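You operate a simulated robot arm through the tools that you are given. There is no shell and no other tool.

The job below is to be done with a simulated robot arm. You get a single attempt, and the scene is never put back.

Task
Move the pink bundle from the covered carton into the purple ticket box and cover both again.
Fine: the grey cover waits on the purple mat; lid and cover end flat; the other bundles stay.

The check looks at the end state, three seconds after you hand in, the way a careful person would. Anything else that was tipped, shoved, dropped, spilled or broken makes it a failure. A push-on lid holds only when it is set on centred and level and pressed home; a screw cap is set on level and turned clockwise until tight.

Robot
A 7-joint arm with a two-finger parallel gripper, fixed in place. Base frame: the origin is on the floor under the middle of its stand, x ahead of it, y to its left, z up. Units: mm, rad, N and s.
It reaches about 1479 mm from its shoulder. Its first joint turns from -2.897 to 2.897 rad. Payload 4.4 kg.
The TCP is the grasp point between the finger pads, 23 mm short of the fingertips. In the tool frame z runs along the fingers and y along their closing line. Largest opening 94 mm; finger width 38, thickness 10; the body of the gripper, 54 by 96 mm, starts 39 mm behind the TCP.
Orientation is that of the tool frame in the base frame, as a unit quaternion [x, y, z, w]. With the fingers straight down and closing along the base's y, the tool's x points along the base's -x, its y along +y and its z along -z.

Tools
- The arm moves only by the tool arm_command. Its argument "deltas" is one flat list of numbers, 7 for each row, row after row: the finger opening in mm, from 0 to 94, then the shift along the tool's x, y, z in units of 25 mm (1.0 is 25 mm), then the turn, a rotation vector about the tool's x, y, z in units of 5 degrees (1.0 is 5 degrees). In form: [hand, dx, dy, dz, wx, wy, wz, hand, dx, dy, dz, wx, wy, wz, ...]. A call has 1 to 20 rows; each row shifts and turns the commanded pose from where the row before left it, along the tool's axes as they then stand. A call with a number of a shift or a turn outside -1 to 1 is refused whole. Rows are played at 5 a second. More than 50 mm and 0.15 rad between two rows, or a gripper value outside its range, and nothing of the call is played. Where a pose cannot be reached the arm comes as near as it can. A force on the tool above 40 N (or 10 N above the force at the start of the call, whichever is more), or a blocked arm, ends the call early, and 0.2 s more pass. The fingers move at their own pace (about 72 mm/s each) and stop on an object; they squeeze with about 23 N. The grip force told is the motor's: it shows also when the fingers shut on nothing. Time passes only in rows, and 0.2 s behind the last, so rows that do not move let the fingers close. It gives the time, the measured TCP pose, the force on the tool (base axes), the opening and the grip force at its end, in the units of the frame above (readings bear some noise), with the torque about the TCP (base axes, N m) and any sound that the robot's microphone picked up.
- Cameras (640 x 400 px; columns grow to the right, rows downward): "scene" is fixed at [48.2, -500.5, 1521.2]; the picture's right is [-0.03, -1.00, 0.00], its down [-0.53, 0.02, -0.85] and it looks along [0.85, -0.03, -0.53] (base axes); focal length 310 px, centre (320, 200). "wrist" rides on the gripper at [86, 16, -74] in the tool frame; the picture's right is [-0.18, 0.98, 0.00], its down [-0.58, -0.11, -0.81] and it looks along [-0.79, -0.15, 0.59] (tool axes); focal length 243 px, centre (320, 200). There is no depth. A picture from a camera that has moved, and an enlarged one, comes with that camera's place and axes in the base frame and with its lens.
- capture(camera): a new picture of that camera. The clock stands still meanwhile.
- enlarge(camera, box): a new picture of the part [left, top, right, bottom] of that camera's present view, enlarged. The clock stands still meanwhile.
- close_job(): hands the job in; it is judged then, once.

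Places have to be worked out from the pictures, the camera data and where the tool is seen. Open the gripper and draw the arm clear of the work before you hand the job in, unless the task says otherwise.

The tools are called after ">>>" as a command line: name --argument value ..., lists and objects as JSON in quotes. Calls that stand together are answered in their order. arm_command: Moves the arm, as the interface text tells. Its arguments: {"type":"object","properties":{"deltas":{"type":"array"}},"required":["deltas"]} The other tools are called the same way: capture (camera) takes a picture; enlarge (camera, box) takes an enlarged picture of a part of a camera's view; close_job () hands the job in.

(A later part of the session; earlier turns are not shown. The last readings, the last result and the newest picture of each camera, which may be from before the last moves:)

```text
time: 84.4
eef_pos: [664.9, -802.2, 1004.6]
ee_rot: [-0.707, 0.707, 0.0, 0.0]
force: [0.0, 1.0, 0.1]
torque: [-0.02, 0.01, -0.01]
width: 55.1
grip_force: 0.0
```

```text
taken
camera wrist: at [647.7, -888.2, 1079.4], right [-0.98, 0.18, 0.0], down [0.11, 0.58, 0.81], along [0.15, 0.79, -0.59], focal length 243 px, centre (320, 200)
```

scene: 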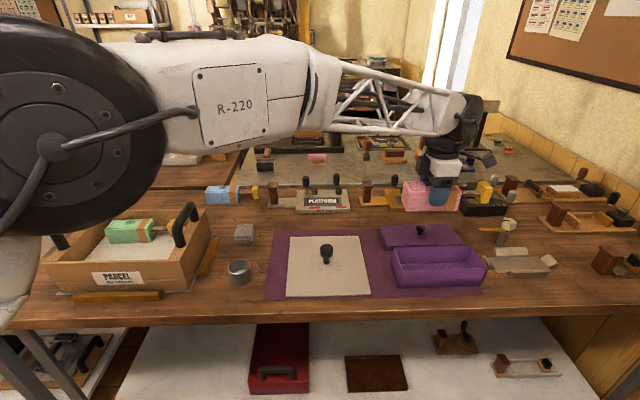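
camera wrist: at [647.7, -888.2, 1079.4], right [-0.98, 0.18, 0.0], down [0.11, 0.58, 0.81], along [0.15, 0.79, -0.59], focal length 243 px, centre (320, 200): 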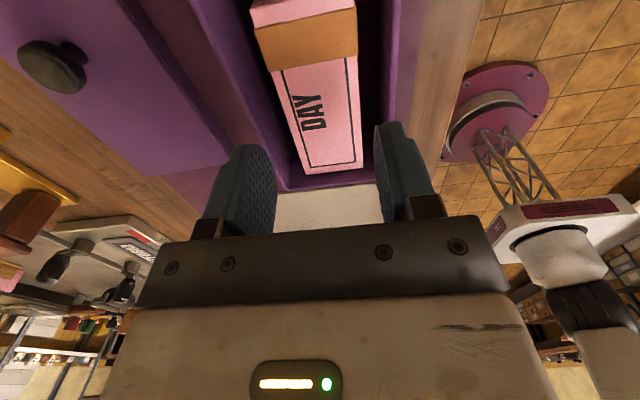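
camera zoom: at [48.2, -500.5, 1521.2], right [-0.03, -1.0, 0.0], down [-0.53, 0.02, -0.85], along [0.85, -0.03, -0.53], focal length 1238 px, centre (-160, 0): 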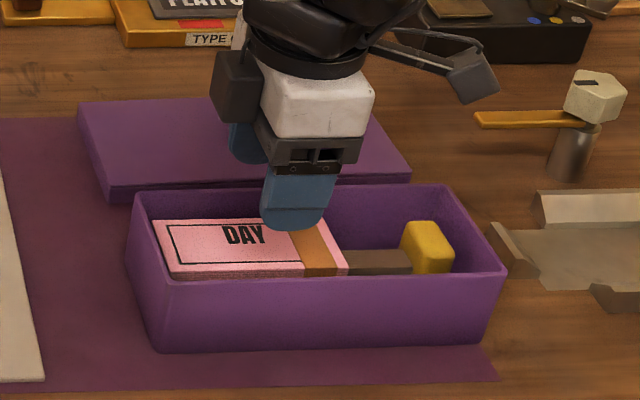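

The bundle sits inside the box below the rim. Now for the lid: its knob is near (829, -847), knob top about 922, lid top about 895, yawed about 2° relative to the box. I rise and turn the tool back by 88° so it matches the lid's yaw.

>>> arm_command --deltas '[55, 0, 0, -1, 0, 0, 0, 70, 0, 0, -1, 0, 0, 0, 94, 0, 0, -1, 0, 0, 0, 94, 0, 0, -1, 0, 0, 0, 94, 0, 0, 0, 0, 0, 1, 94, 0, 0, 0, 0, 0, 1, 94, 0, 0, 0, 0, 0, 1, 94, 0, 0, 0, 0, 0, 1, 94, 0, 0, 0, 0, 0, 1, 94, 0, 0, 0, 0, 0, 1, 94, 0, 0, 0, 0, 0, 1, 94, 0, 0, 0, 0, 0, 1, 94, 0, 0, 0, 0, 0, 1, 94, 0, 0, 0, 0, 0, 1, 94, 0, 0, 0, 0, 0, 1, 94, 0, 0, 0, 0, 0, 1, 94, 0, 0, 0, 0, 0, 1, 94, 0, 0, 0, 0, 0, 1, 94, 0, 0, 0, 0, 0, 1, 94, 0, 0, 0, 0, 0, 1]'

>>> arm_command --deltas '[94, 0, 0, 0, 0, 0, 1, 94, 0, 0, 0, 0, 0, 0.56, 94, -1, 0, 0, 0, 0, 0, 94, -1, -0.5, 0, 0, 0, 0, 94, -1, -0.5, 0, 0, 0, 0, 94, -1, -0.5, 0, 0, 0, 0, 94, -1, 0, 0, 0, 0, 0, 94, 0, 0, 0, 0, 0, 0]'

>>> capture --camera "wrist"

>>> capture --camera "scene"

```text
time: 88.6
eef_pos: [664.7, -800.5, 1103.0]
ee_rot: [-0.087, 0.996, 0.0, 0.0]
force: [-0.2, -1.0, -0.5]
torque: [0.01, 0.01, -0.04]
width: 94.0
grip_force: 0.0
```

```text
time: 90.4
eef_pos: [791.3, -834.4, 1101.7]
ee_rot: [-0.019, 1.0, 0.001, 0.0]
force: [0.0, 0.7, 0.6]
torque: [-0.01, 0.0, 0.0]
width: 93.8
grip_force: 0.0
```

```text
taken
camera wrist: at [703.5, -820.7, 1177.0], right [0.15, 0.99, 0.0], down [0.59, -0.09, 0.81], along [0.8, -0.12, -0.59], focal length 243 px, centre (320, 200)
```

wrist: 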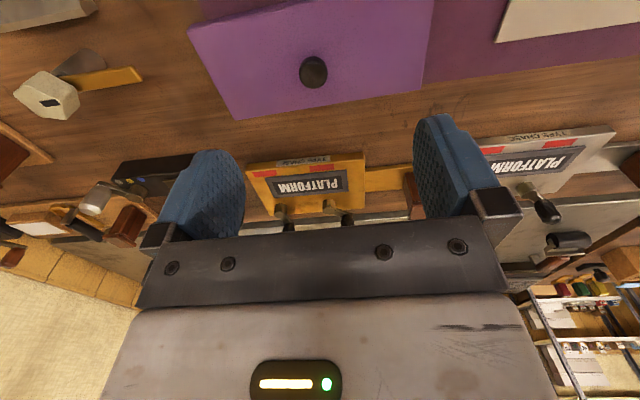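

```text
taken
```

scene: 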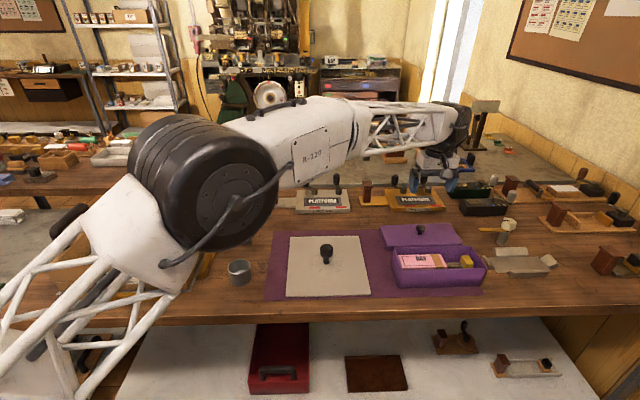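

I enlarge the lid in the wrist view to confirm the knob position and yaw alignment.

>>> enlarge --camera "wrist" --box '[180, 0, 440, 130]'

>>> enlarge --camera "scene" --box '[376, 215, 496, 300]'

```text
2.46 times, centred on (310, 65) of wrist
camera zoom: at [703.5, -820.7, 1177.0], right [0.15, 0.99, 0.0], down [0.59, -0.09, 0.81], along [0.8, -0.12, -0.59], focal length 597 px, centre (345, 532)
```

zoom: 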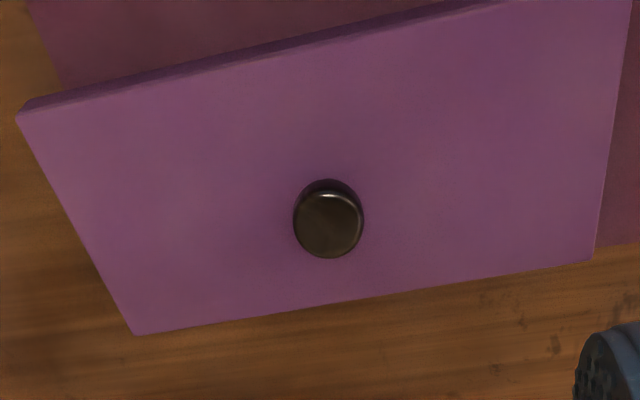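

```text
4.71 times, centred on (436, 258) of scene
camera zoom: at [48.2, -500.5, 1521.2], right [-0.03, -1.0, 0.0], down [-0.53, 0.02, -0.85], along [0.85, -0.03, -0.53], focal length 1456 px, centre (-226, -71)
```

zoom: 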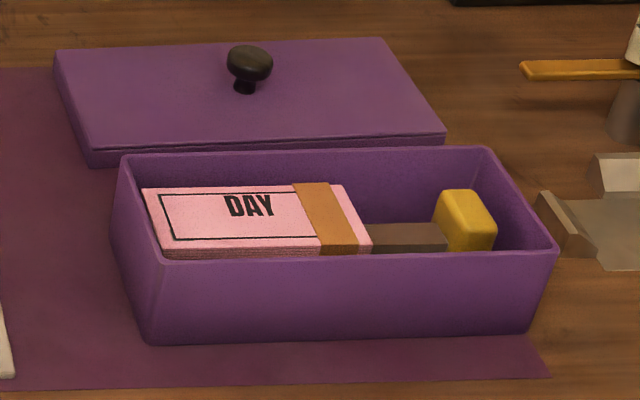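

The knob is at the lid's centre, about (825.5, -845.8). I move above it and lower to z ≈ 985 for a final alignment check.

>>> arm_command --deltas '[94, -0.7, -0.3, 0, 0, 0, 0, 94, -0.65, -0.21, 0, 0, 0, 0, 94, 0, 0, 1, 0, 0, 0, 94, 0, 0, 1, 0, 0, 0, 94, 0, 0, 1, 0, 0, 0, 94, 0, 0, 1, 0, 0, 0, 94, 0, 0, 0.6, 0, 0, 0, 94, 0, 0, 0, 0, 0, 0]'

>>> capture --camera "wrist"

>>> enlarge --camera "scene" --box '[360, 170, 500, 270]'

```text
time: 92.2
eef_pos: [826.5, -847.6, 989.1]
ee_rot: [-0.019, 1.0, 0.0, 0.0]
force: [0.3, 0.3, -0.2]
torque: [-0.01, -0.02, -0.02]
width: 94.0
grip_force: 0.1
```

```text
taken
camera wrist: at [738.2, -833.7, 1063.9], right [0.15, 0.99, 0.0], down [0.58, -0.09, 0.81], along [0.8, -0.12, -0.59], focal length 243 px, centre (320, 200)
```

wrist: 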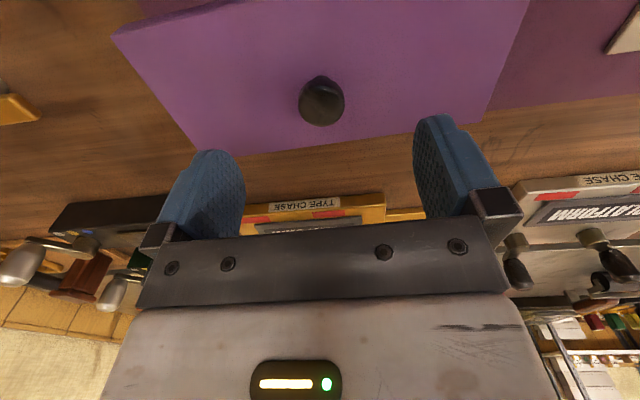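

```text
4.00 times, centred on (430, 220) of scene
camera zoom: at [48.2, -500.5, 1521.2], right [-0.03, -1.0, 0.0], down [-0.53, 0.02, -0.85], along [0.85, -0.03, -0.53], focal length 1238 px, centre (-120, 120)
```

zoom: 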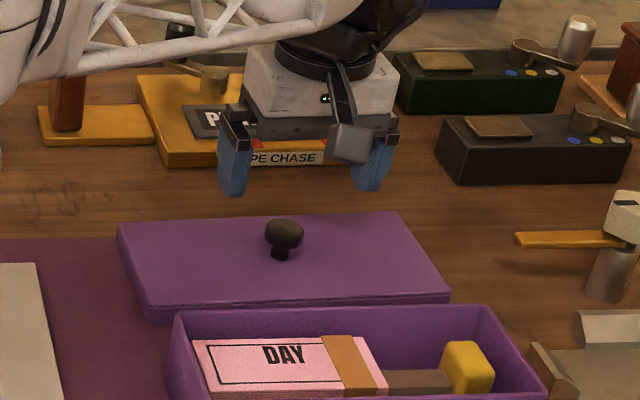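

The knob is about 3 mm further in +x than the TCP. I correct this and descend to z ≈ 936, then inspect the fingertip clearance above the lid.

>>> arm_command --deltas '[94, -0.12, 0, 0, 0, 0, 0, 94, 0, 0, 0.7, 0, 0, 0, 94, 0, 0, 0.7, 0, 0, 0, 94, 0, 0, 0.7, 0, 0, 0, 94, 0, 0, 0, 0, 0, 0]'

>>> capture --camera "wrist"

>>> enlarge --camera "scene" --box '[380, 190, 476, 250]'

```text
time: 93.4
eef_pos: [828.2, -845.8, 936.9]
ee_rot: [-0.02, 1.0, 0.0, -0.001]
force: [-0.3, 0.4, -0.2]
torque: [-0.01, -0.02, -0.01]
width: 94.0
grip_force: 0.0
```

```text
taken
camera wrist: at [740.3, -833.2, 1011.2], right [0.15, 0.99, 0.0], down [0.59, -0.09, 0.81], along [0.8, -0.12, -0.59], focal length 243 px, centre (320, 200)
```

wrist: 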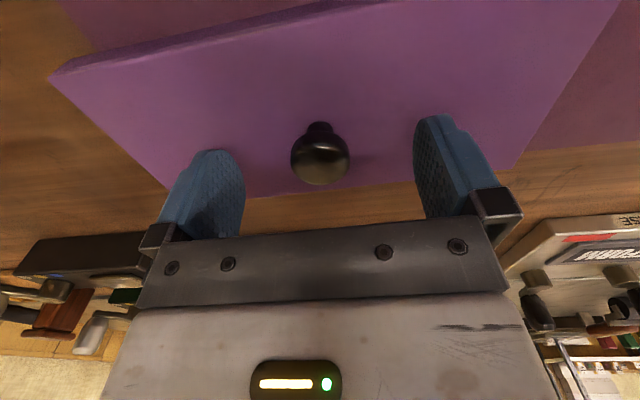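

```text
6.67 times, centred on (428, 220) of scene
camera zoom: at [48.2, -500.5, 1521.2], right [-0.03, -1.0, 0.0], down [-0.53, 0.02, -0.85], along [0.85, -0.03, -0.53], focal length 2063 px, centre (-400, 67)
```

zoom: 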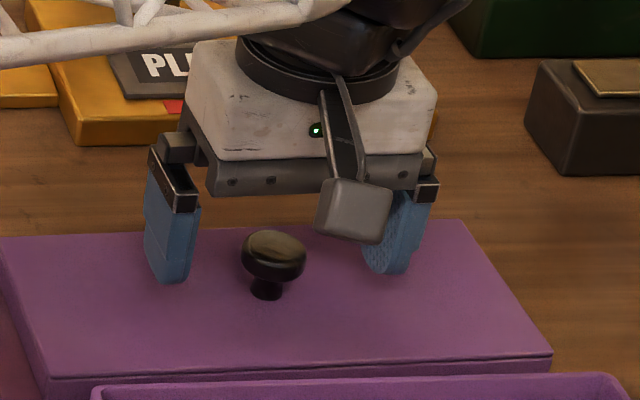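

The fingertips are still above the lid and the knob is centred. I lower in 3 mm steps watching for contact.

>>> arm_command --deltas '[94, 0, 0, 0.12, 0, 0, 0, 94, 0, 0, 0, 0, 0, 0]'

>>> arm_command --deltas '[94, 0, 0, 0.12, 0, 0, 0, 94, 0, 0, 0, 0, 0, 0]'

>>> enlarge --camera "scene" --box '[380, 190, 476, 250]'

>>> capture --camera "wrist"

```text
time: 94.0
eef_pos: [827.9, -845.9, 932.9]
ee_rot: [-0.019, 1.0, 0.0, 0.0]
force: [0.1, 1.2, -0.4]
torque: [0.01, -0.03, 0.0]
width: 93.8
grip_force: 0.1
```

```text
time: 94.6
eef_pos: [827.6, -846.0, 928.4]
ee_rot: [-0.019, 1.0, 0.0, 0.0]
force: [0.4, 0.1, 0.3]
torque: [-0.01, 0.06, 0.01]
width: 94.0
grip_force: 0.1
```

```text
6.67 times, centred on (428, 220) of scene
camera zoom: at [48.2, -500.5, 1521.2], right [-0.03, -1.0, 0.0], down [-0.53, 0.02, -0.85], along [0.85, -0.03, -0.53], focal length 2063 px, centre (-400, 67)
```

zoom: 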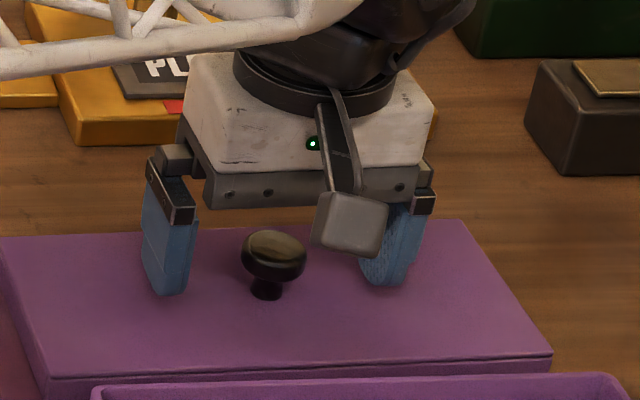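

```text
taken
camera wrist: at [740.3, -833.1, 1004.3], right [0.15, 0.99, 0.0], down [0.59, -0.09, 0.81], along [0.8, -0.12, -0.59], focal length 243 px, centre (320, 200)
```

wrist: 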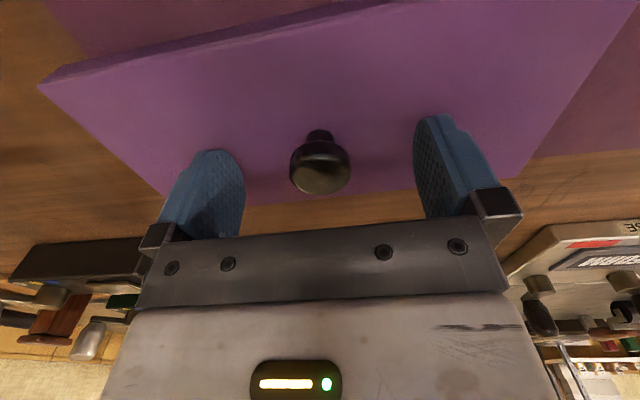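

The pads now cover the knob's head and the tips remain clear of the lid. One more 2.5 mm step, then I close.

>>> arm_command --deltas '[94, 0, 0, 0.1, 0, 0, 0, 94, 0, 0, 0, 0, 0, 0]'

>>> arm_command --deltas '[70, 0, 0, 0, 0, 0, 0, 45, 0, 0, 0, 0, 0, 0, 10, 0, 0, 0, 0, 0, 0, 10, 0, 0, 0, 0, 0, 0, 10, 0, 0, 0, 0, 0, 0, 10, 0, 0, 0, 0, 0, 0]'

>>> capture --camera "wrist"

```text
time: 95.2
eef_pos: [827.3, -845.2, 927.1]
ee_rot: [-0.018, 1.0, 0.0, 0.0]
force: [0.4, 0.4, -0.2]
torque: [0.02, -0.04, 0.0]
width: 93.9
grip_force: 0.1
```

```text
time: 96.6
eef_pos: [827.5, -846.1, 927.2]
ee_rot: [-0.019, 1.0, -0.001, 0.0]
force: [-0.5, -0.2, 0.6]
torque: [-0.02, -0.01, 0.0]
width: 28.5
grip_force: 22.9
```

```text
taken
camera wrist: at [740.5, -832.3, 1001.7], right [0.15, 0.99, 0.0], down [0.59, -0.09, 0.81], along [0.8, -0.12, -0.59], focal length 243 px, centre (320, 200)
```

wrist: 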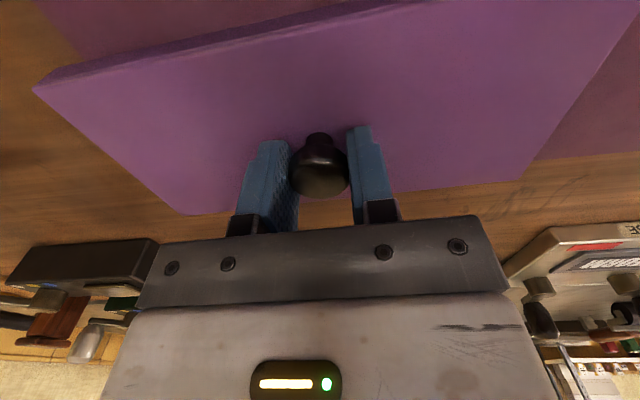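

The knob is held at 28.5 mm with 23 N. I lift the lid slowly and check that it hangs level.

>>> arm_command --deltas '[10, 0, 0, -0.3, 0, 0, 0, 10, 0, 0, -0.4, 0, 0, 0, 10, 0, 0, -0.5, 0, 0, 0, 10, 0, 0, -0.5, 0, 0, 0, 10, 0, 0, 0, 0, 0, 0]'

>>> enlarge --camera "scene" --box '[360, 180, 500, 270]'

>>> capture --camera "wrist"

```text
time: 97.8
eef_pos: [829.3, -847.7, 969.9]
ee_rot: [-0.019, 1.0, 0.0, 0.0]
force: [0.5, 0.4, 0.2]
torque: [0.02, 0.0, -0.03]
width: 28.7
grip_force: 22.2
```

```text
4.44 times, centred on (430, 225) of scene
camera zoom: at [48.2, -500.5, 1521.2], right [-0.03, -1.0, 0.0], down [-0.53, 0.02, -0.85], along [0.85, -0.03, -0.53], focal length 1375 px, centre (-169, 89)
```

zoom: 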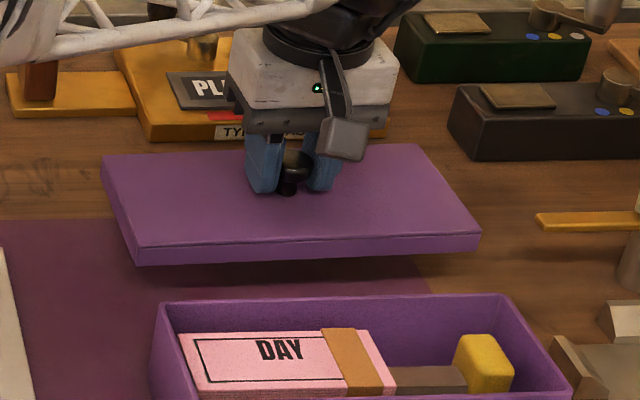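

```text
taken
camera wrist: at [741.5, -833.2, 1044.4], right [0.15, 0.99, 0.0], down [0.59, -0.09, 0.81], along [0.8, -0.12, -0.59], focal length 243 px, centre (320, 200)
```

wrist: 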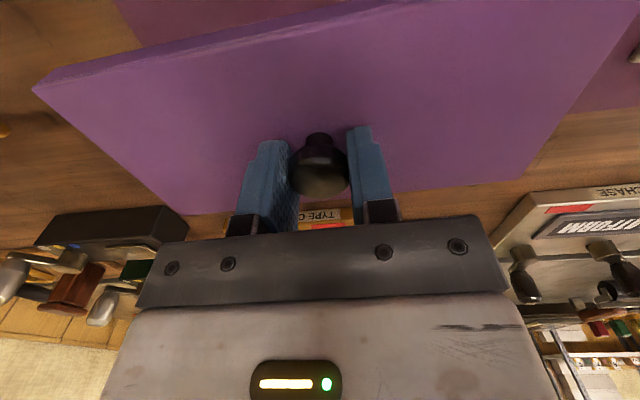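

The lid lifts level. I raise it to z ≈ 1040, undo the 2.2° yaw, and bring it over the box.

>>> arm_command --deltas '[10, 0, 0, -0.7, 0, 0, 0, 10, 0, 0, -0.7, 0, 0, 0, 10, 0, 0, -0.7, 0, 0, 0, 10, 0, 0, -0.7, 0, 0, 0, 10, 0, 0, 0, 0, 0, 0.44, 10, 0.5, 0, 0, 0, 0, 0, 10, 0.75, 0, 0, 0, 0, 0, 10, 0.75, 0.1, 0, 0, 0, 0, 10, 0.75, 0.1, 0, 0, 0, 0, 10, 0.75, 0.1, 0, 0, 0, 0, 10, 0.75, 0.05, 0, 0, 0, 0, 10, 0.75, 0, 0, 0, 0, 0, 10, 0.75, 0, 0, 0, 0, 0, 10, 0.7, 0, 0, 0, 0, 0, 10, 0, 0, 0, 0, 0, 0]'

>>> capture --camera "scene"

>>> enlarge --camera "scene" --box '[370, 200, 510, 300]'

>>> capture --camera "wrist"

```text
time: 101.0
eef_pos: [666.8, -836.8, 1039.1]
ee_rot: [0.0, 1.0, -0.001, 0.0]
force: [-0.8, 0.1, -0.3]
torque: [0.03, 0.03, -0.02]
width: 28.9
grip_force: 22.6
```

```text
taken
```

scene: 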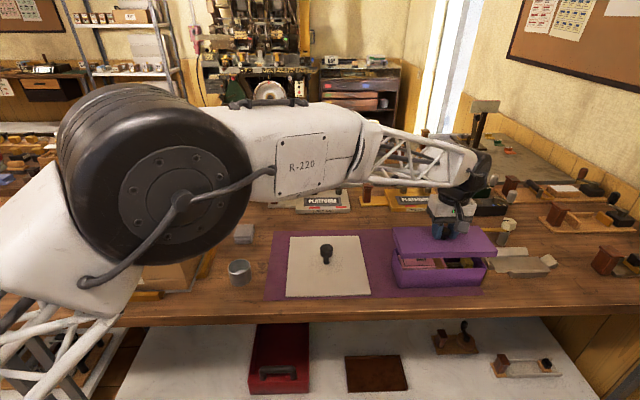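

```text
4.00 times, centred on (440, 250) of scene
camera zoom: at [48.2, -500.5, 1521.2], right [-0.03, -1.0, 0.0], down [-0.53, 0.02, -0.85], along [0.85, -0.03, -0.53], focal length 1238 px, centre (-160, 0)
```

zoom: 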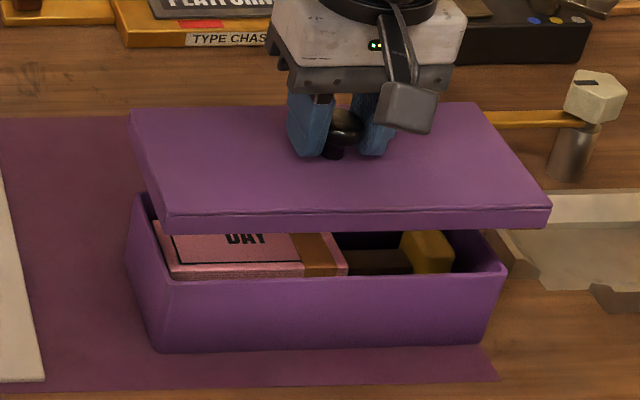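

```text
taken
camera wrist: at [580.3, -820.6, 1114.0], right [0.18, 0.98, 0.0], down [0.58, -0.11, 0.81], along [0.79, -0.15, -0.59], focal length 243 px, centre (320, 200)
```

wrist: 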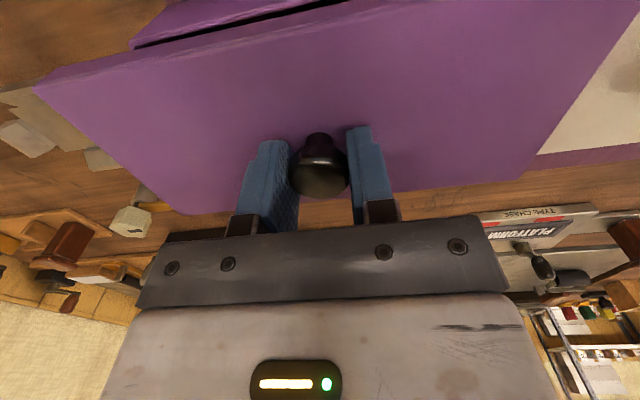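

The lid hangs over the box; y looks centred, and x needs about -3 mm. I correct it and lower to about 12 mm above the rim to compare edges closely.

>>> arm_command --deltas '[10, 0.13, 0, 0, 0, 0, 0, 10, 0, 0, 0.5, 0, 0, 0, 10, 0, 0, 0.5, 0, 0, 0, 10, 0, 0, 0.4, 0, 0, 0, 10, 0, 0, 0, 0, 0, 0]'

>>> enlarge --camera "scene" --box '[380, 215, 500, 300]'

>>> enlarge --camera "scene" --box '[386, 240, 434, 280]'

>>> enlarge --camera "scene" --box '[462, 240, 510, 280]'

>>> capture --camera "wrist"

```text
time: 102.2
eef_pos: [663.4, -835.6, 1004.0]
ee_rot: [0.001, 1.0, -0.001, 0.001]
force: [-0.2, 0.0, -1.3]
torque: [-0.01, -0.01, 0.0]
width: 28.3
grip_force: 23.0
```

```text
4.71 times, centred on (440, 258) of scene
camera zoom: at [48.2, -500.5, 1521.2], right [-0.03, -1.0, 0.0], down [-0.53, 0.02, -0.85], along [0.85, -0.03, -0.53], focal length 1456 px, centre (-245, -71)
```

zoom: 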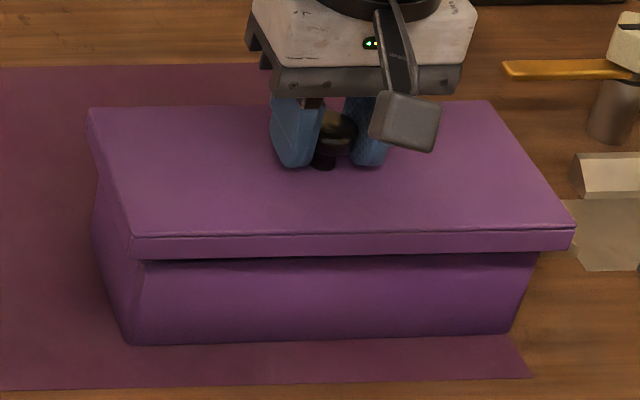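

```text
10.00 times, centred on (410, 260) of scene
camera zoom: at [48.2, -500.5, 1521.2], right [-0.03, -1.0, 0.0], down [-0.53, 0.02, -0.85], along [0.85, -0.03, -0.53], focal length 3095 px, centre (-580, -400)
```

zoom: 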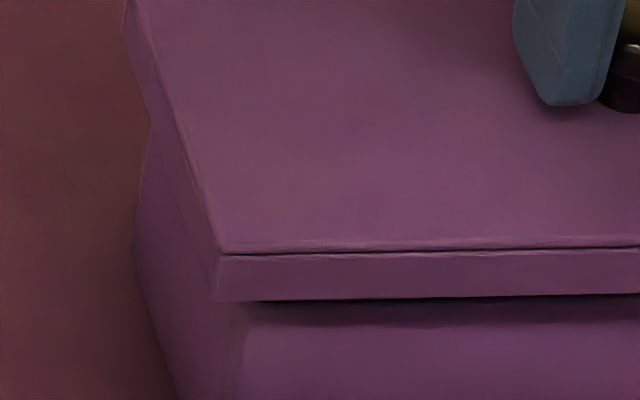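

```text
10.00 times, centred on (486, 260) of scene
camera zoom: at [48.2, -500.5, 1521.2], right [-0.03, -1.0, 0.0], down [-0.53, 0.02, -0.85], along [0.85, -0.03, -0.53], focal length 3095 px, centre (-1340, -400)
```

zoom: 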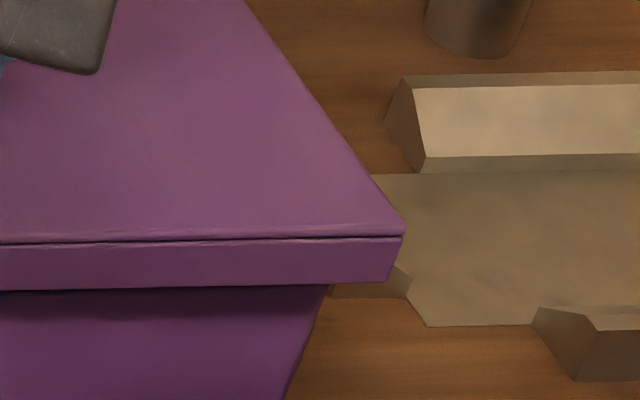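

```text
taken
camera wrist: at [575.9, -819.6, 1079.8], right [0.18, 0.98, 0.0], down [0.58, -0.11, 0.81], along [0.79, -0.15, -0.59], focal length 243 px, centre (320, 200)
```

wrist: 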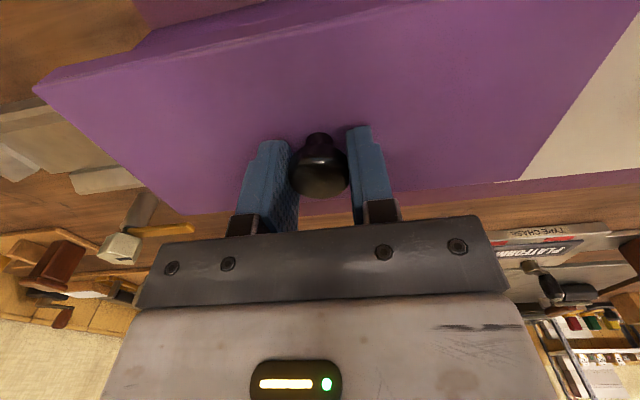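

The lid's edges show about 2–3 mm of extra overhang at the +y end. I nudge -2.2 mm in y with a tiny yaw trim and lower carefully in small steps while watching force.

>>> arm_command --deltas '[10, 0, -0.09, 0, 0, 0, -0.08, 10, 0, 0, 0.1, 0, 0, 0, 10, 0, 0, 0.1, 0, 0, 0, 10, 0, 0, 0, 0, 0, 0]'

>>> enlarge --camera "scene" --box '[386, 240, 434, 280]'

>>> enlarge --camera "scene" --box '[462, 240, 510, 280]'

```text
time: 103.2
eef_pos: [663.0, -839.0, 999.7]
ee_rot: [-0.004, 1.0, 0.001, 0.0]
force: [-0.1, -0.2, -1.4]
torque: [-0.01, -0.02, -0.01]
width: 28.8
grip_force: 22.7
```

```text
10.00 times, centred on (410, 260) of scene
camera zoom: at [48.2, -500.5, 1521.2], right [-0.03, -1.0, 0.0], down [-0.53, 0.02, -0.85], along [0.85, -0.03, -0.53], focal length 3095 px, centre (-580, -400)
```

zoom: 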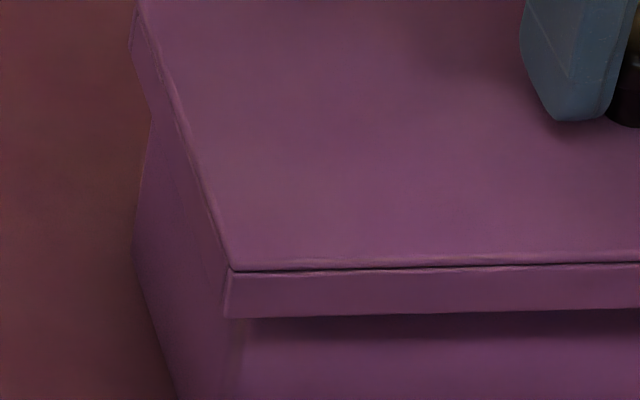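

```text
10.00 times, centred on (486, 260) of scene
camera zoom: at [48.2, -500.5, 1521.2], right [-0.03, -1.0, 0.0], down [-0.53, 0.02, -0.85], along [0.85, -0.03, -0.53], focal length 3095 px, centre (-1340, -400)
```

zoom: 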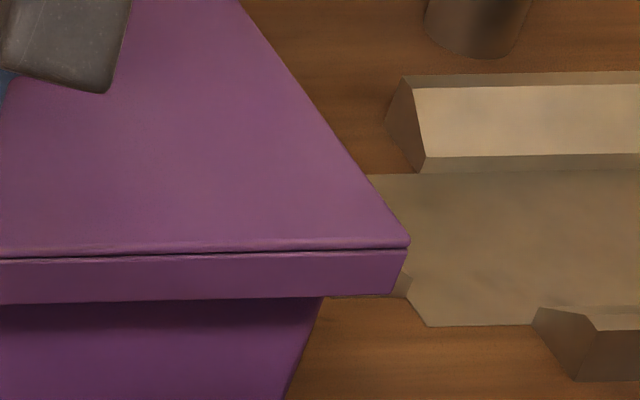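

The lid's overhang now looks balanced on both ends. I lower step by step.

>>> arm_command --deltas '[10, 0, 0, 0.1, 0, 0, 0, 10, 0, 0, 0, 0, 0, 0]'

>>> arm_command --deltas '[10, 0, 0, 0.1, 0, 0, 0, 10, 0, 0, 0, 0, 0, 0]'

>>> arm_command --deltas '[10, 0, 0, 0.08, 0, 0, 0, 10, 0, 0, 0, 0, 0, 0]'

>>> enlarge --camera "scene" --box '[380, 215, 500, 300]'

```text
time: 103.8
eef_pos: [663.6, -839.3, 997.1]
ee_rot: [-0.004, 1.0, -0.001, -0.001]
force: [0.3, 0.7, -0.9]
torque: [-0.01, -0.02, -0.02]
width: 28.9
grip_force: 23.2
```

```text
time: 104.4
eef_pos: [664.2, -839.4, 994.7]
ee_rot: [-0.003, 1.0, 0.0, 0.0]
force: [0.1, 0.9, -1.0]
torque: [0.01, 0.02, 0.03]
width: 28.7
grip_force: 22.9
```

```text
time: 105.0
eef_pos: [663.6, -838.6, 993.1]
ee_rot: [-0.003, 1.0, 0.001, -0.001]
force: [-1.1, 0.1, 2.7]
torque: [-0.24, -0.17, 0.0]
width: 28.6
grip_force: 22.8
```

```text
4.71 times, centred on (440, 258) of scene
camera zoom: at [48.2, -500.5, 1521.2], right [-0.03, -1.0, 0.0], down [-0.53, 0.02, -0.85], along [0.85, -0.03, -0.53], focal length 1456 px, centre (-245, -71)
```

zoom: 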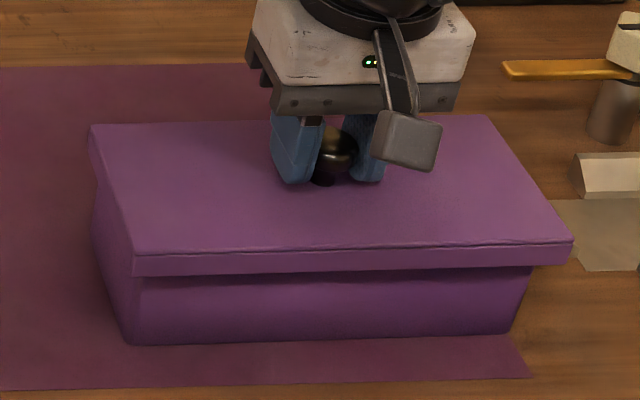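

First contact appears at z ≈ 993, with torque pointing to the back-right edge. That suggests the lid's back skirt is touching the back rim. I lift 4 mm, shift +1.5 mm x and -1 mm y, and try again.

>>> arm_command --deltas '[10, 0, 0, -0.16, 0, 0, 0, 10, -0.06, -0.04, 0, 0, 0, 0, 10, 0, 0, 0.1, 0, 0, 0, 10, 0, 0, 0, 0, 0, 0]'

>>> arm_command --deltas '[10, 0, 0, 0.06, 0, 0, 0, 10, 0, 0, 0, 0, 0, 0]'

>>> arm_command --deltas '[10, 0, 0, 0.04, 0, 0, 0, 10, 0, 0, 0, 0, 0, 0]'

```text
time: 106.0
eef_pos: [665.0, -840.5, 994.0]
ee_rot: [-0.003, 1.0, 0.0, 0.0]
force: [0.3, -0.4, 0.2]
torque: [0.01, 0.02, 0.0]
width: 28.7
grip_force: 22.9
```

```text
time: 106.6
eef_pos: [664.2, -840.8, 992.4]
ee_rot: [-0.003, 1.0, 0.0, -0.001]
force: [1.1, 0.2, -0.4]
torque: [0.02, 0.01, -0.01]
width: 28.9
grip_force: 22.7
```

```text
time: 107.2
eef_pos: [665.0, -839.8, 991.0]
ee_rot: [-0.003, 1.0, 0.0, -0.001]
force: [0.9, -0.1, -1.3]
torque: [0.01, 0.03, -0.03]
width: 28.8
grip_force: 22.8
```

The contact is gone at z = 991, so the shift helped. I continue down.

>>> arm_command --deltas '[10, 0, 0, 0.06, 0, 0, 0, 10, 0, 0, 0, 0, 0, 0]'

>>> arm_command --deltas '[10, 0, 0, 0.06, 0, 0, 0, 10, 0, 0, 0, 0, 0, 0]'

>>> arm_command --deltas '[10, 0, 0, 0.06, 0, 0, 0, 10, 0, 0, 0, 0, 0, 0]'

>>> enlarge --camera "scene" --box '[380, 215, 500, 300]'

```text
time: 107.8
eef_pos: [666.1, -840.8, 988.7]
ee_rot: [-0.003, 1.0, 0.0, 0.001]
force: [-0.3, -0.2, -0.5]
torque: [0.01, -0.01, -0.01]
width: 28.5
grip_force: 23.2
```

```text
time: 108.4
eef_pos: [664.4, -840.3, 987.6]
ee_rot: [-0.004, 1.0, 0.0, 0.0]
force: [-0.5, 0.2, -0.5]
torque: [0.05, -0.01, 0.02]
width: 28.7
grip_force: 23.2
```

```text
time: 109.0
eef_pos: [664.2, -839.2, 985.3]
ee_rot: [-0.004, 1.0, -0.001, 0.0]
force: [0.4, 0.6, -1.7]
torque: [-0.02, -0.02, 0.01]
width: 28.6
grip_force: 22.4
```

```text
4.71 times, centred on (440, 258) of scene
camera zoom: at [48.2, -500.5, 1521.2], right [-0.03, -1.0, 0.0], down [-0.53, 0.02, -0.85], along [0.85, -0.03, -0.53], focal length 1456 px, centre (-245, -71)
```

zoom: 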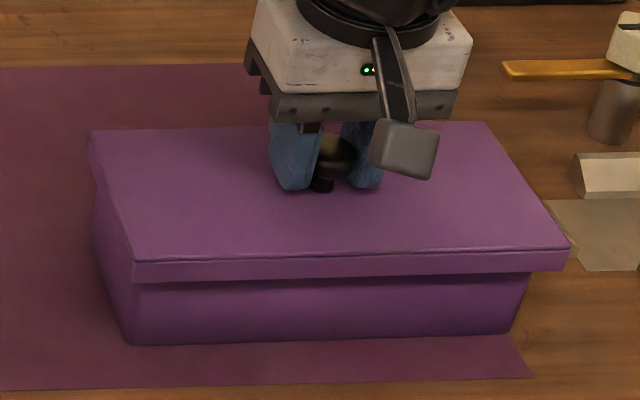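

The lid is sliding over the box. I continue until it bottoms out.

>>> arm_command --deltas '[10, 0, 0, 0.06, 0, 0, 0, 10, 0, 0, 0, 0, 0, 0]'

>>> arm_command --deltas '[10, 0, 0, 0.06, 0, 0, 0, 10, 0, 0, 0, 0, 0, 0]'

>>> arm_command --deltas '[10, 0, 0, 0.06, 0, 0, 0, 10, 0, 0, 0, 0, 0, 0]'

>>> arm_command --deltas '[10, 0, 0, 0.06, 0, 0, 0, 10, 0, 0, 0, 0, 0, 0]'

```text
time: 109.6
eef_pos: [664.4, -839.9, 985.5]
ee_rot: [-0.004, 1.0, 0.001, 0.0]
force: [1.3, -0.3, -0.4]
torque: [-0.02, 0.04, -0.02]
width: 28.6
grip_force: 23.3
```

```text
time: 110.2
eef_pos: [665.6, -841.0, 983.4]
ee_rot: [-0.004, 1.0, 0.0, 0.0]
force: [-0.3, 0.3, -0.9]
torque: [0.02, 0.03, 0.03]
width: 28.8
grip_force: 23.6
```

```text
time: 110.8
eef_pos: [666.2, -841.3, 982.2]
ee_rot: [-0.004, 1.0, 0.0, 0.0]
force: [-0.8, 0.5, -1.0]
torque: [0.02, -0.02, -0.01]
width: 28.7
grip_force: 23.4
```

```text
time: 111.4
eef_pos: [665.2, -840.3, 980.7]
ee_rot: [-0.003, 1.0, -0.001, -0.001]
force: [0.2, -0.3, -0.7]
torque: [-0.02, 0.01, 0.02]
width: 28.4
grip_force: 23.3
```

>>> arm_command --deltas '[10, 0, 0, 0.06, 0, 0, 0, 10, 0, 0, 0, 0, 0, 0]'

>>> arm_command --deltas '[10, 0, 0, 0.06, 0, 0, 0, 10, 0, 0, 0, 0, 0, 0]'

>>> enlarge --camera "scene" --box '[380, 215, 500, 300]'

```text
time: 112.0
eef_pos: [664.3, -839.6, 978.7]
ee_rot: [-0.003, 1.0, 0.0, 0.0]
force: [0.7, 0.1, -0.3]
torque: [0.0, 0.0, 0.02]
width: 28.4
grip_force: 23.0
```

```text
time: 112.6
eef_pos: [666.0, -840.3, 976.8]
ee_rot: [-0.003, 1.0, 0.0, -0.001]
force: [0.6, -0.1, -0.6]
torque: [0.0, -0.01, 0.04]
width: 28.4
grip_force: 23.3
```

```text
4.71 times, centred on (440, 258) of scene
camera zoom: at [48.2, -500.5, 1521.2], right [-0.03, -1.0, 0.0], down [-0.53, 0.02, -0.85], along [0.85, -0.03, -0.53], focal length 1456 px, centre (-245, -71)
```

zoom: 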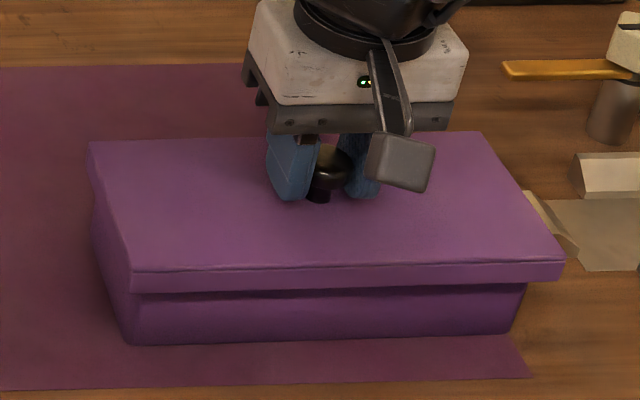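

>>> arm_command --deltas '[10, 0, 0, 0.05, 0, 0, 0, 10, 0, 0, 0, 0, 0, 0]'

>>> arm_command --deltas '[10, 0, 0, 0.05, 0, 0, 0, 10, 0, 0, 0, 0, 0, 0]'

>>> arm_command --deltas '[10, 0, 0, 0.05, 0, 0, 0, 10, 0, 0, 0, 0, 0, 0]'

>>> enlarge --camera "scene" --box '[380, 215, 500, 300]'

```text
time: 113.2
eef_pos: [664.5, -840.0, 978.2]
ee_rot: [-0.004, 1.0, 0.0, 0.0]
force: [0.0, -0.4, 0.7]
torque: [0.13, 0.08, -0.04]
width: 28.4
grip_force: 23.3
```

```text
time: 113.8
eef_pos: [664.7, -840.5, 975.5]
ee_rot: [-0.003, 1.0, -0.001, 0.0]
force: [1.7, -1.0, 8.5]
torque: [-0.03, 0.09, 0.01]
width: 28.5
grip_force: 22.6
```

```text
time: 114.4
eef_pos: [665.2, -839.5, 976.1]
ee_rot: [-0.004, 1.0, -0.001, 0.001]
force: [1.2, -2.7, 23.0]
torque: [-0.01, 0.0, 0.01]
width: 28.7
grip_force: 23.3
```

```text
4.71 times, centred on (440, 258) of scene
camera zoom: at [48.2, -500.5, 1521.2], right [-0.03, -1.0, 0.0], down [-0.53, 0.02, -0.85], along [0.85, -0.03, -0.53], focal length 1456 px, centre (-245, -71)
```

zoom: 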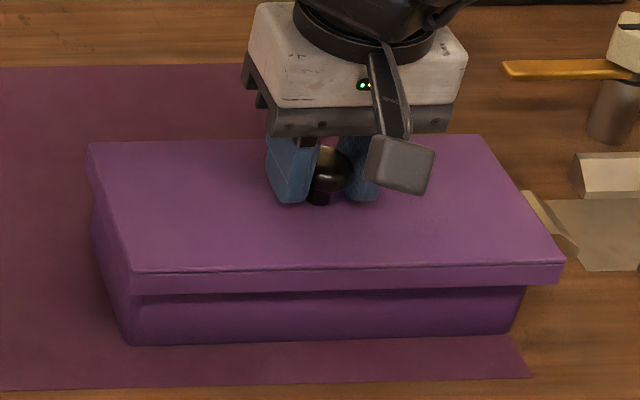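

The lid bottomed out level at z ≈ 976, after 17 mm of travel past first contact, with 23 N and almost no torque. I press a little more to make sure it is home.

>>> arm_command --deltas '[10, 0, 0, 0.04, 0, 0, 0, 10, 0, 0, 0, 0, 0, 0]'

>>> arm_command --deltas '[10, 0, 0, 0.04, 0, 0, 0, 10, 0, 0, 0, 0, 0, 0]'

>>> enlarge --camera "scene" --box '[386, 240, 434, 290]'

>>> enlarge --camera "scene" --box '[452, 240, 500, 290]'

```text
time: 115.0
eef_pos: [664.6, -839.1, 975.1]
ee_rot: [-0.004, 1.0, -0.001, 0.001]
force: [3.2, -7.0, 31.3]
torque: [-0.12, 0.02, 0.0]
width: 29.1
grip_force: 23.0
```

```text
time: 115.6
eef_pos: [665.7, -839.6, 973.3]
ee_rot: [-0.003, 1.0, 0.0, 0.0]
force: [-0.9, -10.6, 28.3]
torque: [-0.04, 0.08, -0.01]
width: 28.7
grip_force: 22.7
```

```text
8.00 times, centred on (410, 265) of scene
camera zoom: at [48.2, -500.5, 1521.2], right [-0.03, -1.0, 0.0], down [-0.53, 0.02, -0.85], along [0.85, -0.03, -0.53], focal length 2476 px, centre (-400, -320)
```

zoom: 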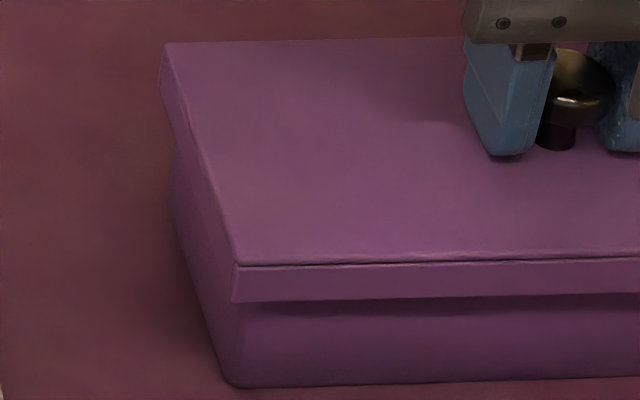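

```text
8.00 times, centred on (476, 265) of scene
camera zoom: at [48.2, -500.5, 1521.2], right [-0.03, -1.0, 0.0], down [-0.53, 0.02, -0.85], along [0.85, -0.03, -0.53], focal length 2476 px, centre (-928, -320)
```

zoom: 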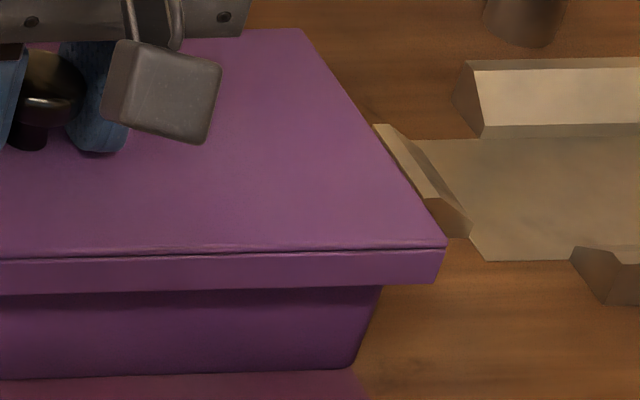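

The press reached about 30 N with the lid level (bottom edge z ≈ 927–928 at both ends). I unload gently and open the fingers.

>>> arm_command --deltas '[10, 0, 0, -0.05, 0, 0, 0, 10, 0, 0, 0, 0, 0, 0]'

>>> arm_command --deltas '[40, 0, 0, 0, 0, 0, 0, 70, 0, 0, 0, 0, 0, 0, 90, 0, 0, 0, 0, 0, 0, 94, 0, 0, 0, 0, 0, 0, 94, 0, 0, 0, 0, 0, 0]'

>>> enlarge --camera "scene" --box '[380, 215, 500, 300]'

>>> capture --camera "wrist"

```text
time: 116.2
eef_pos: [664.2, -838.9, 972.6]
ee_rot: [-0.003, 1.0, 0.001, 0.0]
force: [-3.3, -2.7, 19.1]
torque: [-0.01, 0.11, -0.02]
width: 28.7
grip_force: 22.7
```

```text
time: 117.4
eef_pos: [665.4, -838.8, 973.1]
ee_rot: [-0.003, 1.0, -0.001, 0.001]
force: [1.5, 1.2, 6.5]
torque: [-0.1, -0.04, 0.01]
width: 92.3
grip_force: 0.1
```

```text
4.71 times, centred on (440, 258) of scene
camera zoom: at [48.2, -500.5, 1521.2], right [-0.03, -1.0, 0.0], down [-0.53, 0.02, -0.85], along [0.85, -0.03, -0.53], focal length 1456 px, centre (-245, -71)
```

zoom: 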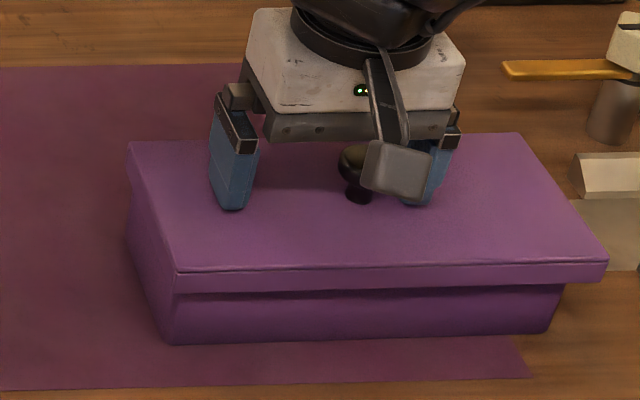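

```text
taken
camera wrist: at [577.6, -823.2, 1048.1], right [0.18, 0.98, 0.0], down [0.58, -0.11, 0.81], along [0.79, -0.14, -0.59], focal length 243 px, centre (320, 200)
```

wrist: 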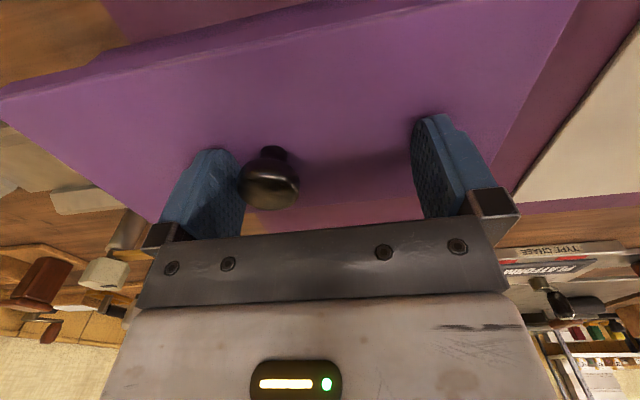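

On opening, the fingertips were apparently pressing on the lid and dragged the box about 24 mm in -y. I raise straight up to free it and then assess.

>>> arm_command --deltas '[94, 0, 0, -0.2, 0, 0, 0, 94, 0, 0, -0.4, 0, 0, 0, 94, 0, 0, -1, 0, 0, 0, 94, 0, 0, -1, 0, 0, 0, 94, 0, 0, -1, 0, 0, 0, 94, 0, 0, -1, 0, 0, 0, 94, 0, 0, -1, 0, 0, 0, 94, 0, 0, -1, 0, 0, 0, 94, 0, 0, 0, 0, 0, 0]'

>>> enlarge --camera "scene" --box '[380, 215, 500, 300]'

>>> enlarge --camera "scene" --box '[450, 220, 570, 300]'

>>> capture --camera "scene"

>>> capture --camera "wrist"

```text
time: 119.4
eef_pos: [666.0, -838.9, 1139.4]
ee_rot: [-0.004, 1.0, 0.0, 0.0]
force: [-0.1, 0.1, -0.1]
torque: [0.0, 0.02, -0.01]
width: 94.1
grip_force: 0.0
```

```text
4.71 times, centred on (440, 258) of scene
camera zoom: at [48.2, -500.5, 1521.2], right [-0.03, -1.0, 0.0], down [-0.53, 0.02, -0.85], along [0.85, -0.03, -0.53], focal length 1456 px, centre (-245, -71)
```

zoom: 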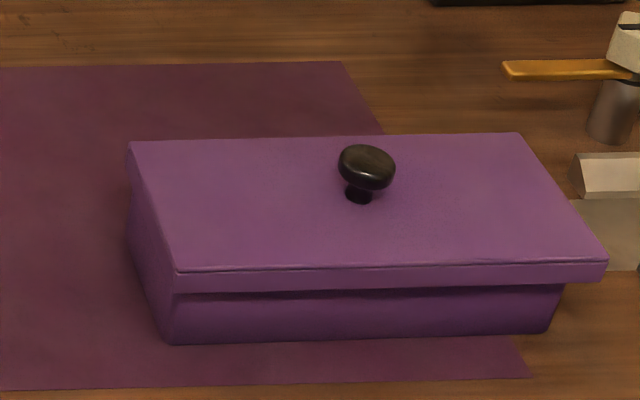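

```text
5.00 times, centred on (510, 260) of scene
camera zoom: at [48.2, -500.5, 1521.2], right [-0.03, -1.0, 0.0], down [-0.53, 0.02, -0.85], along [0.85, -0.03, -0.53], focal length 1547 px, centre (-630, -100)
```

zoom: 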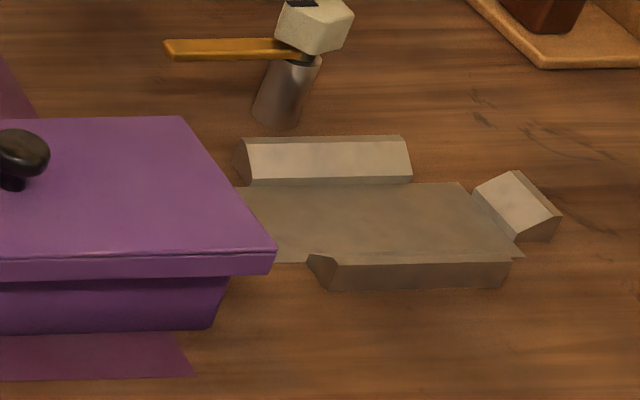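

```text
taken
```

scene: 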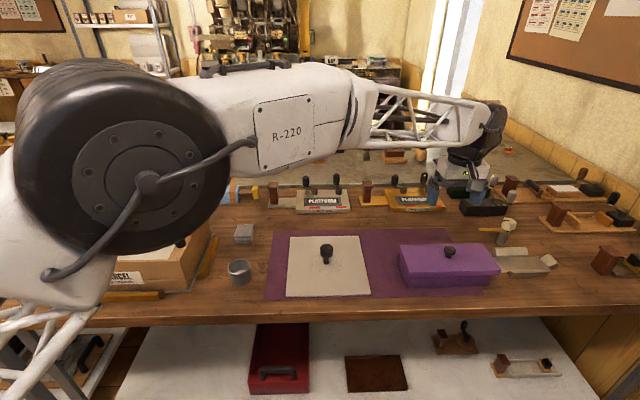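

```text
taken
camera wrist: at [579.5, -822.4, 1214.2], right [0.18, 0.98, 0.0], down [0.58, -0.1, 0.81], along [0.79, -0.14, -0.59], focal length 243 px, centre (320, 200)
```

wrist: 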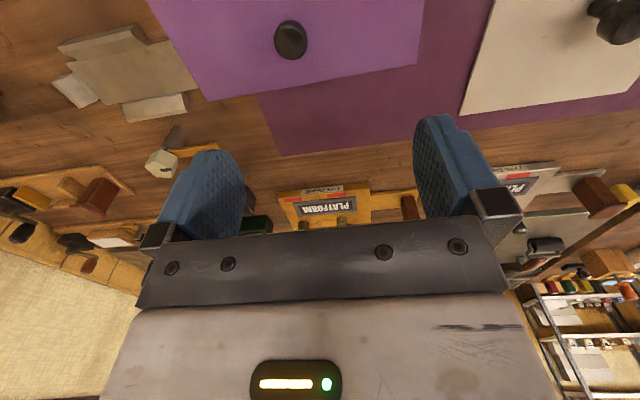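

The bracket next to the box has not moved and wasn't touched. The box with its lid slid about 24 mm in -y, and the lid is about 4 mm off-centre on it. I will regrip the knob higher, so the fingertips stay clear of the lid, slide it back, and recentre the lid.

>>> arm_command --deltas '[94, 0.04, -0.6, 0, 0, 0, 0, 94, 0.02, -0.5, 0, 0, 0, 0, 94, 0, 0, 1, 0, 0, 0, 94, 0, 0, 1, 0, 0, 0, 94, 0, 0, 1, 0, 0, 0, 94, 0, 0, 1, 0, 0, 0, 94, 0, 0, 0, 0, 0, 0]'

>>> capture --camera "wrist"

>>> enlarge --camera "scene" --box '[380, 200, 520, 300]'

```text
time: 121.0
eef_pos: [665.2, -868.2, 1035.8]
ee_rot: [-0.003, 1.0, 0.0, 0.0]
force: [0.1, 0.6, 0.0]
torque: [0.04, 0.02, 0.0]
width: 94.2
grip_force: 0.0
```

```text
taken
camera wrist: at [578.0, -852.4, 1110.8], right [0.18, 0.98, 0.0], down [0.58, -0.1, 0.81], along [0.79, -0.14, -0.59], focal length 243 px, centre (320, 200)
```

wrist: 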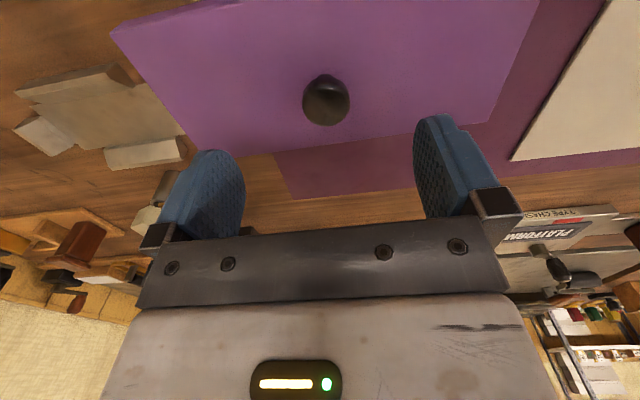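

```text
4.00 times, centred on (450, 250) of scene
camera zoom: at [48.2, -500.5, 1521.2], right [-0.03, -1.0, 0.0], down [-0.53, 0.02, -0.85], along [0.85, -0.03, -0.53], focal length 1238 px, centre (-200, 0)
```

zoom: 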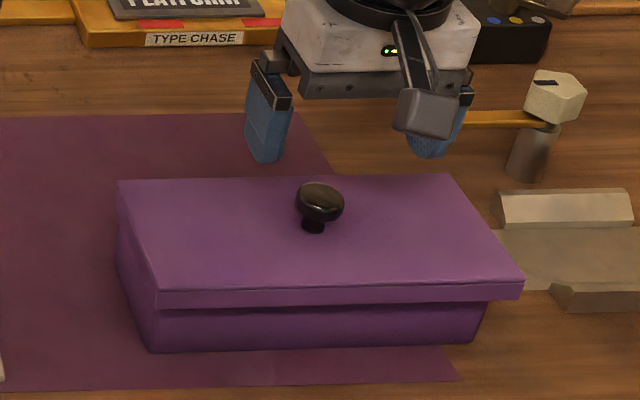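

The knob is about 3.8 mm in +y from the TCP. I correct this, descend to z ≈ 981, and check fingertip clearance.

>>> arm_command --deltas '[94, 0, 0.15, 0, 0, 0, 0, 94, 0, 0, 0.8, 0, 0, 0, 94, 0, 0, 0.8, 0, 0, 0, 94, 0, 0, 0.6, 0, 0, 0, 94, 0, 0, 0, 0, 0, 0]'

>>> capture --camera "wrist"

>>> enlarge --camera "scene" --box '[400, 210, 496, 270]'

```text
time: 122.2
eef_pos: [663.7, -862.0, 981.3]
ee_rot: [-0.004, 1.0, 0.0, 0.001]
force: [0.5, 0.3, 0.1]
torque: [0.0, 0.02, -0.01]
width: 94.2
grip_force: 0.1
```

```text
taken
camera wrist: at [577.5, -846.6, 1056.1], right [0.18, 0.98, 0.0], down [0.58, -0.1, 0.81], along [0.79, -0.14, -0.59], focal length 243 px, centre (320, 200)
```

wrist: 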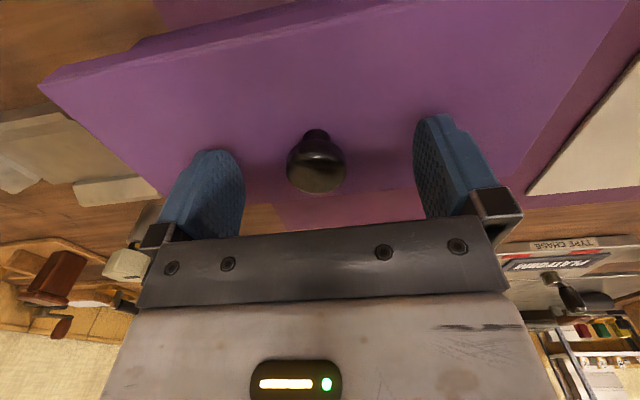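

```text
6.67 times, centred on (448, 240) of scene
camera zoom: at [48.2, -500.5, 1521.2], right [-0.03, -1.0, 0.0], down [-0.53, 0.02, -0.85], along [0.85, -0.03, -0.53], focal length 2063 px, centre (-533, -67)
```

zoom: 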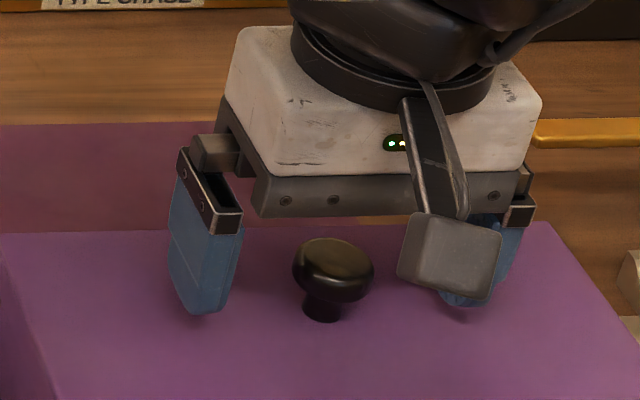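

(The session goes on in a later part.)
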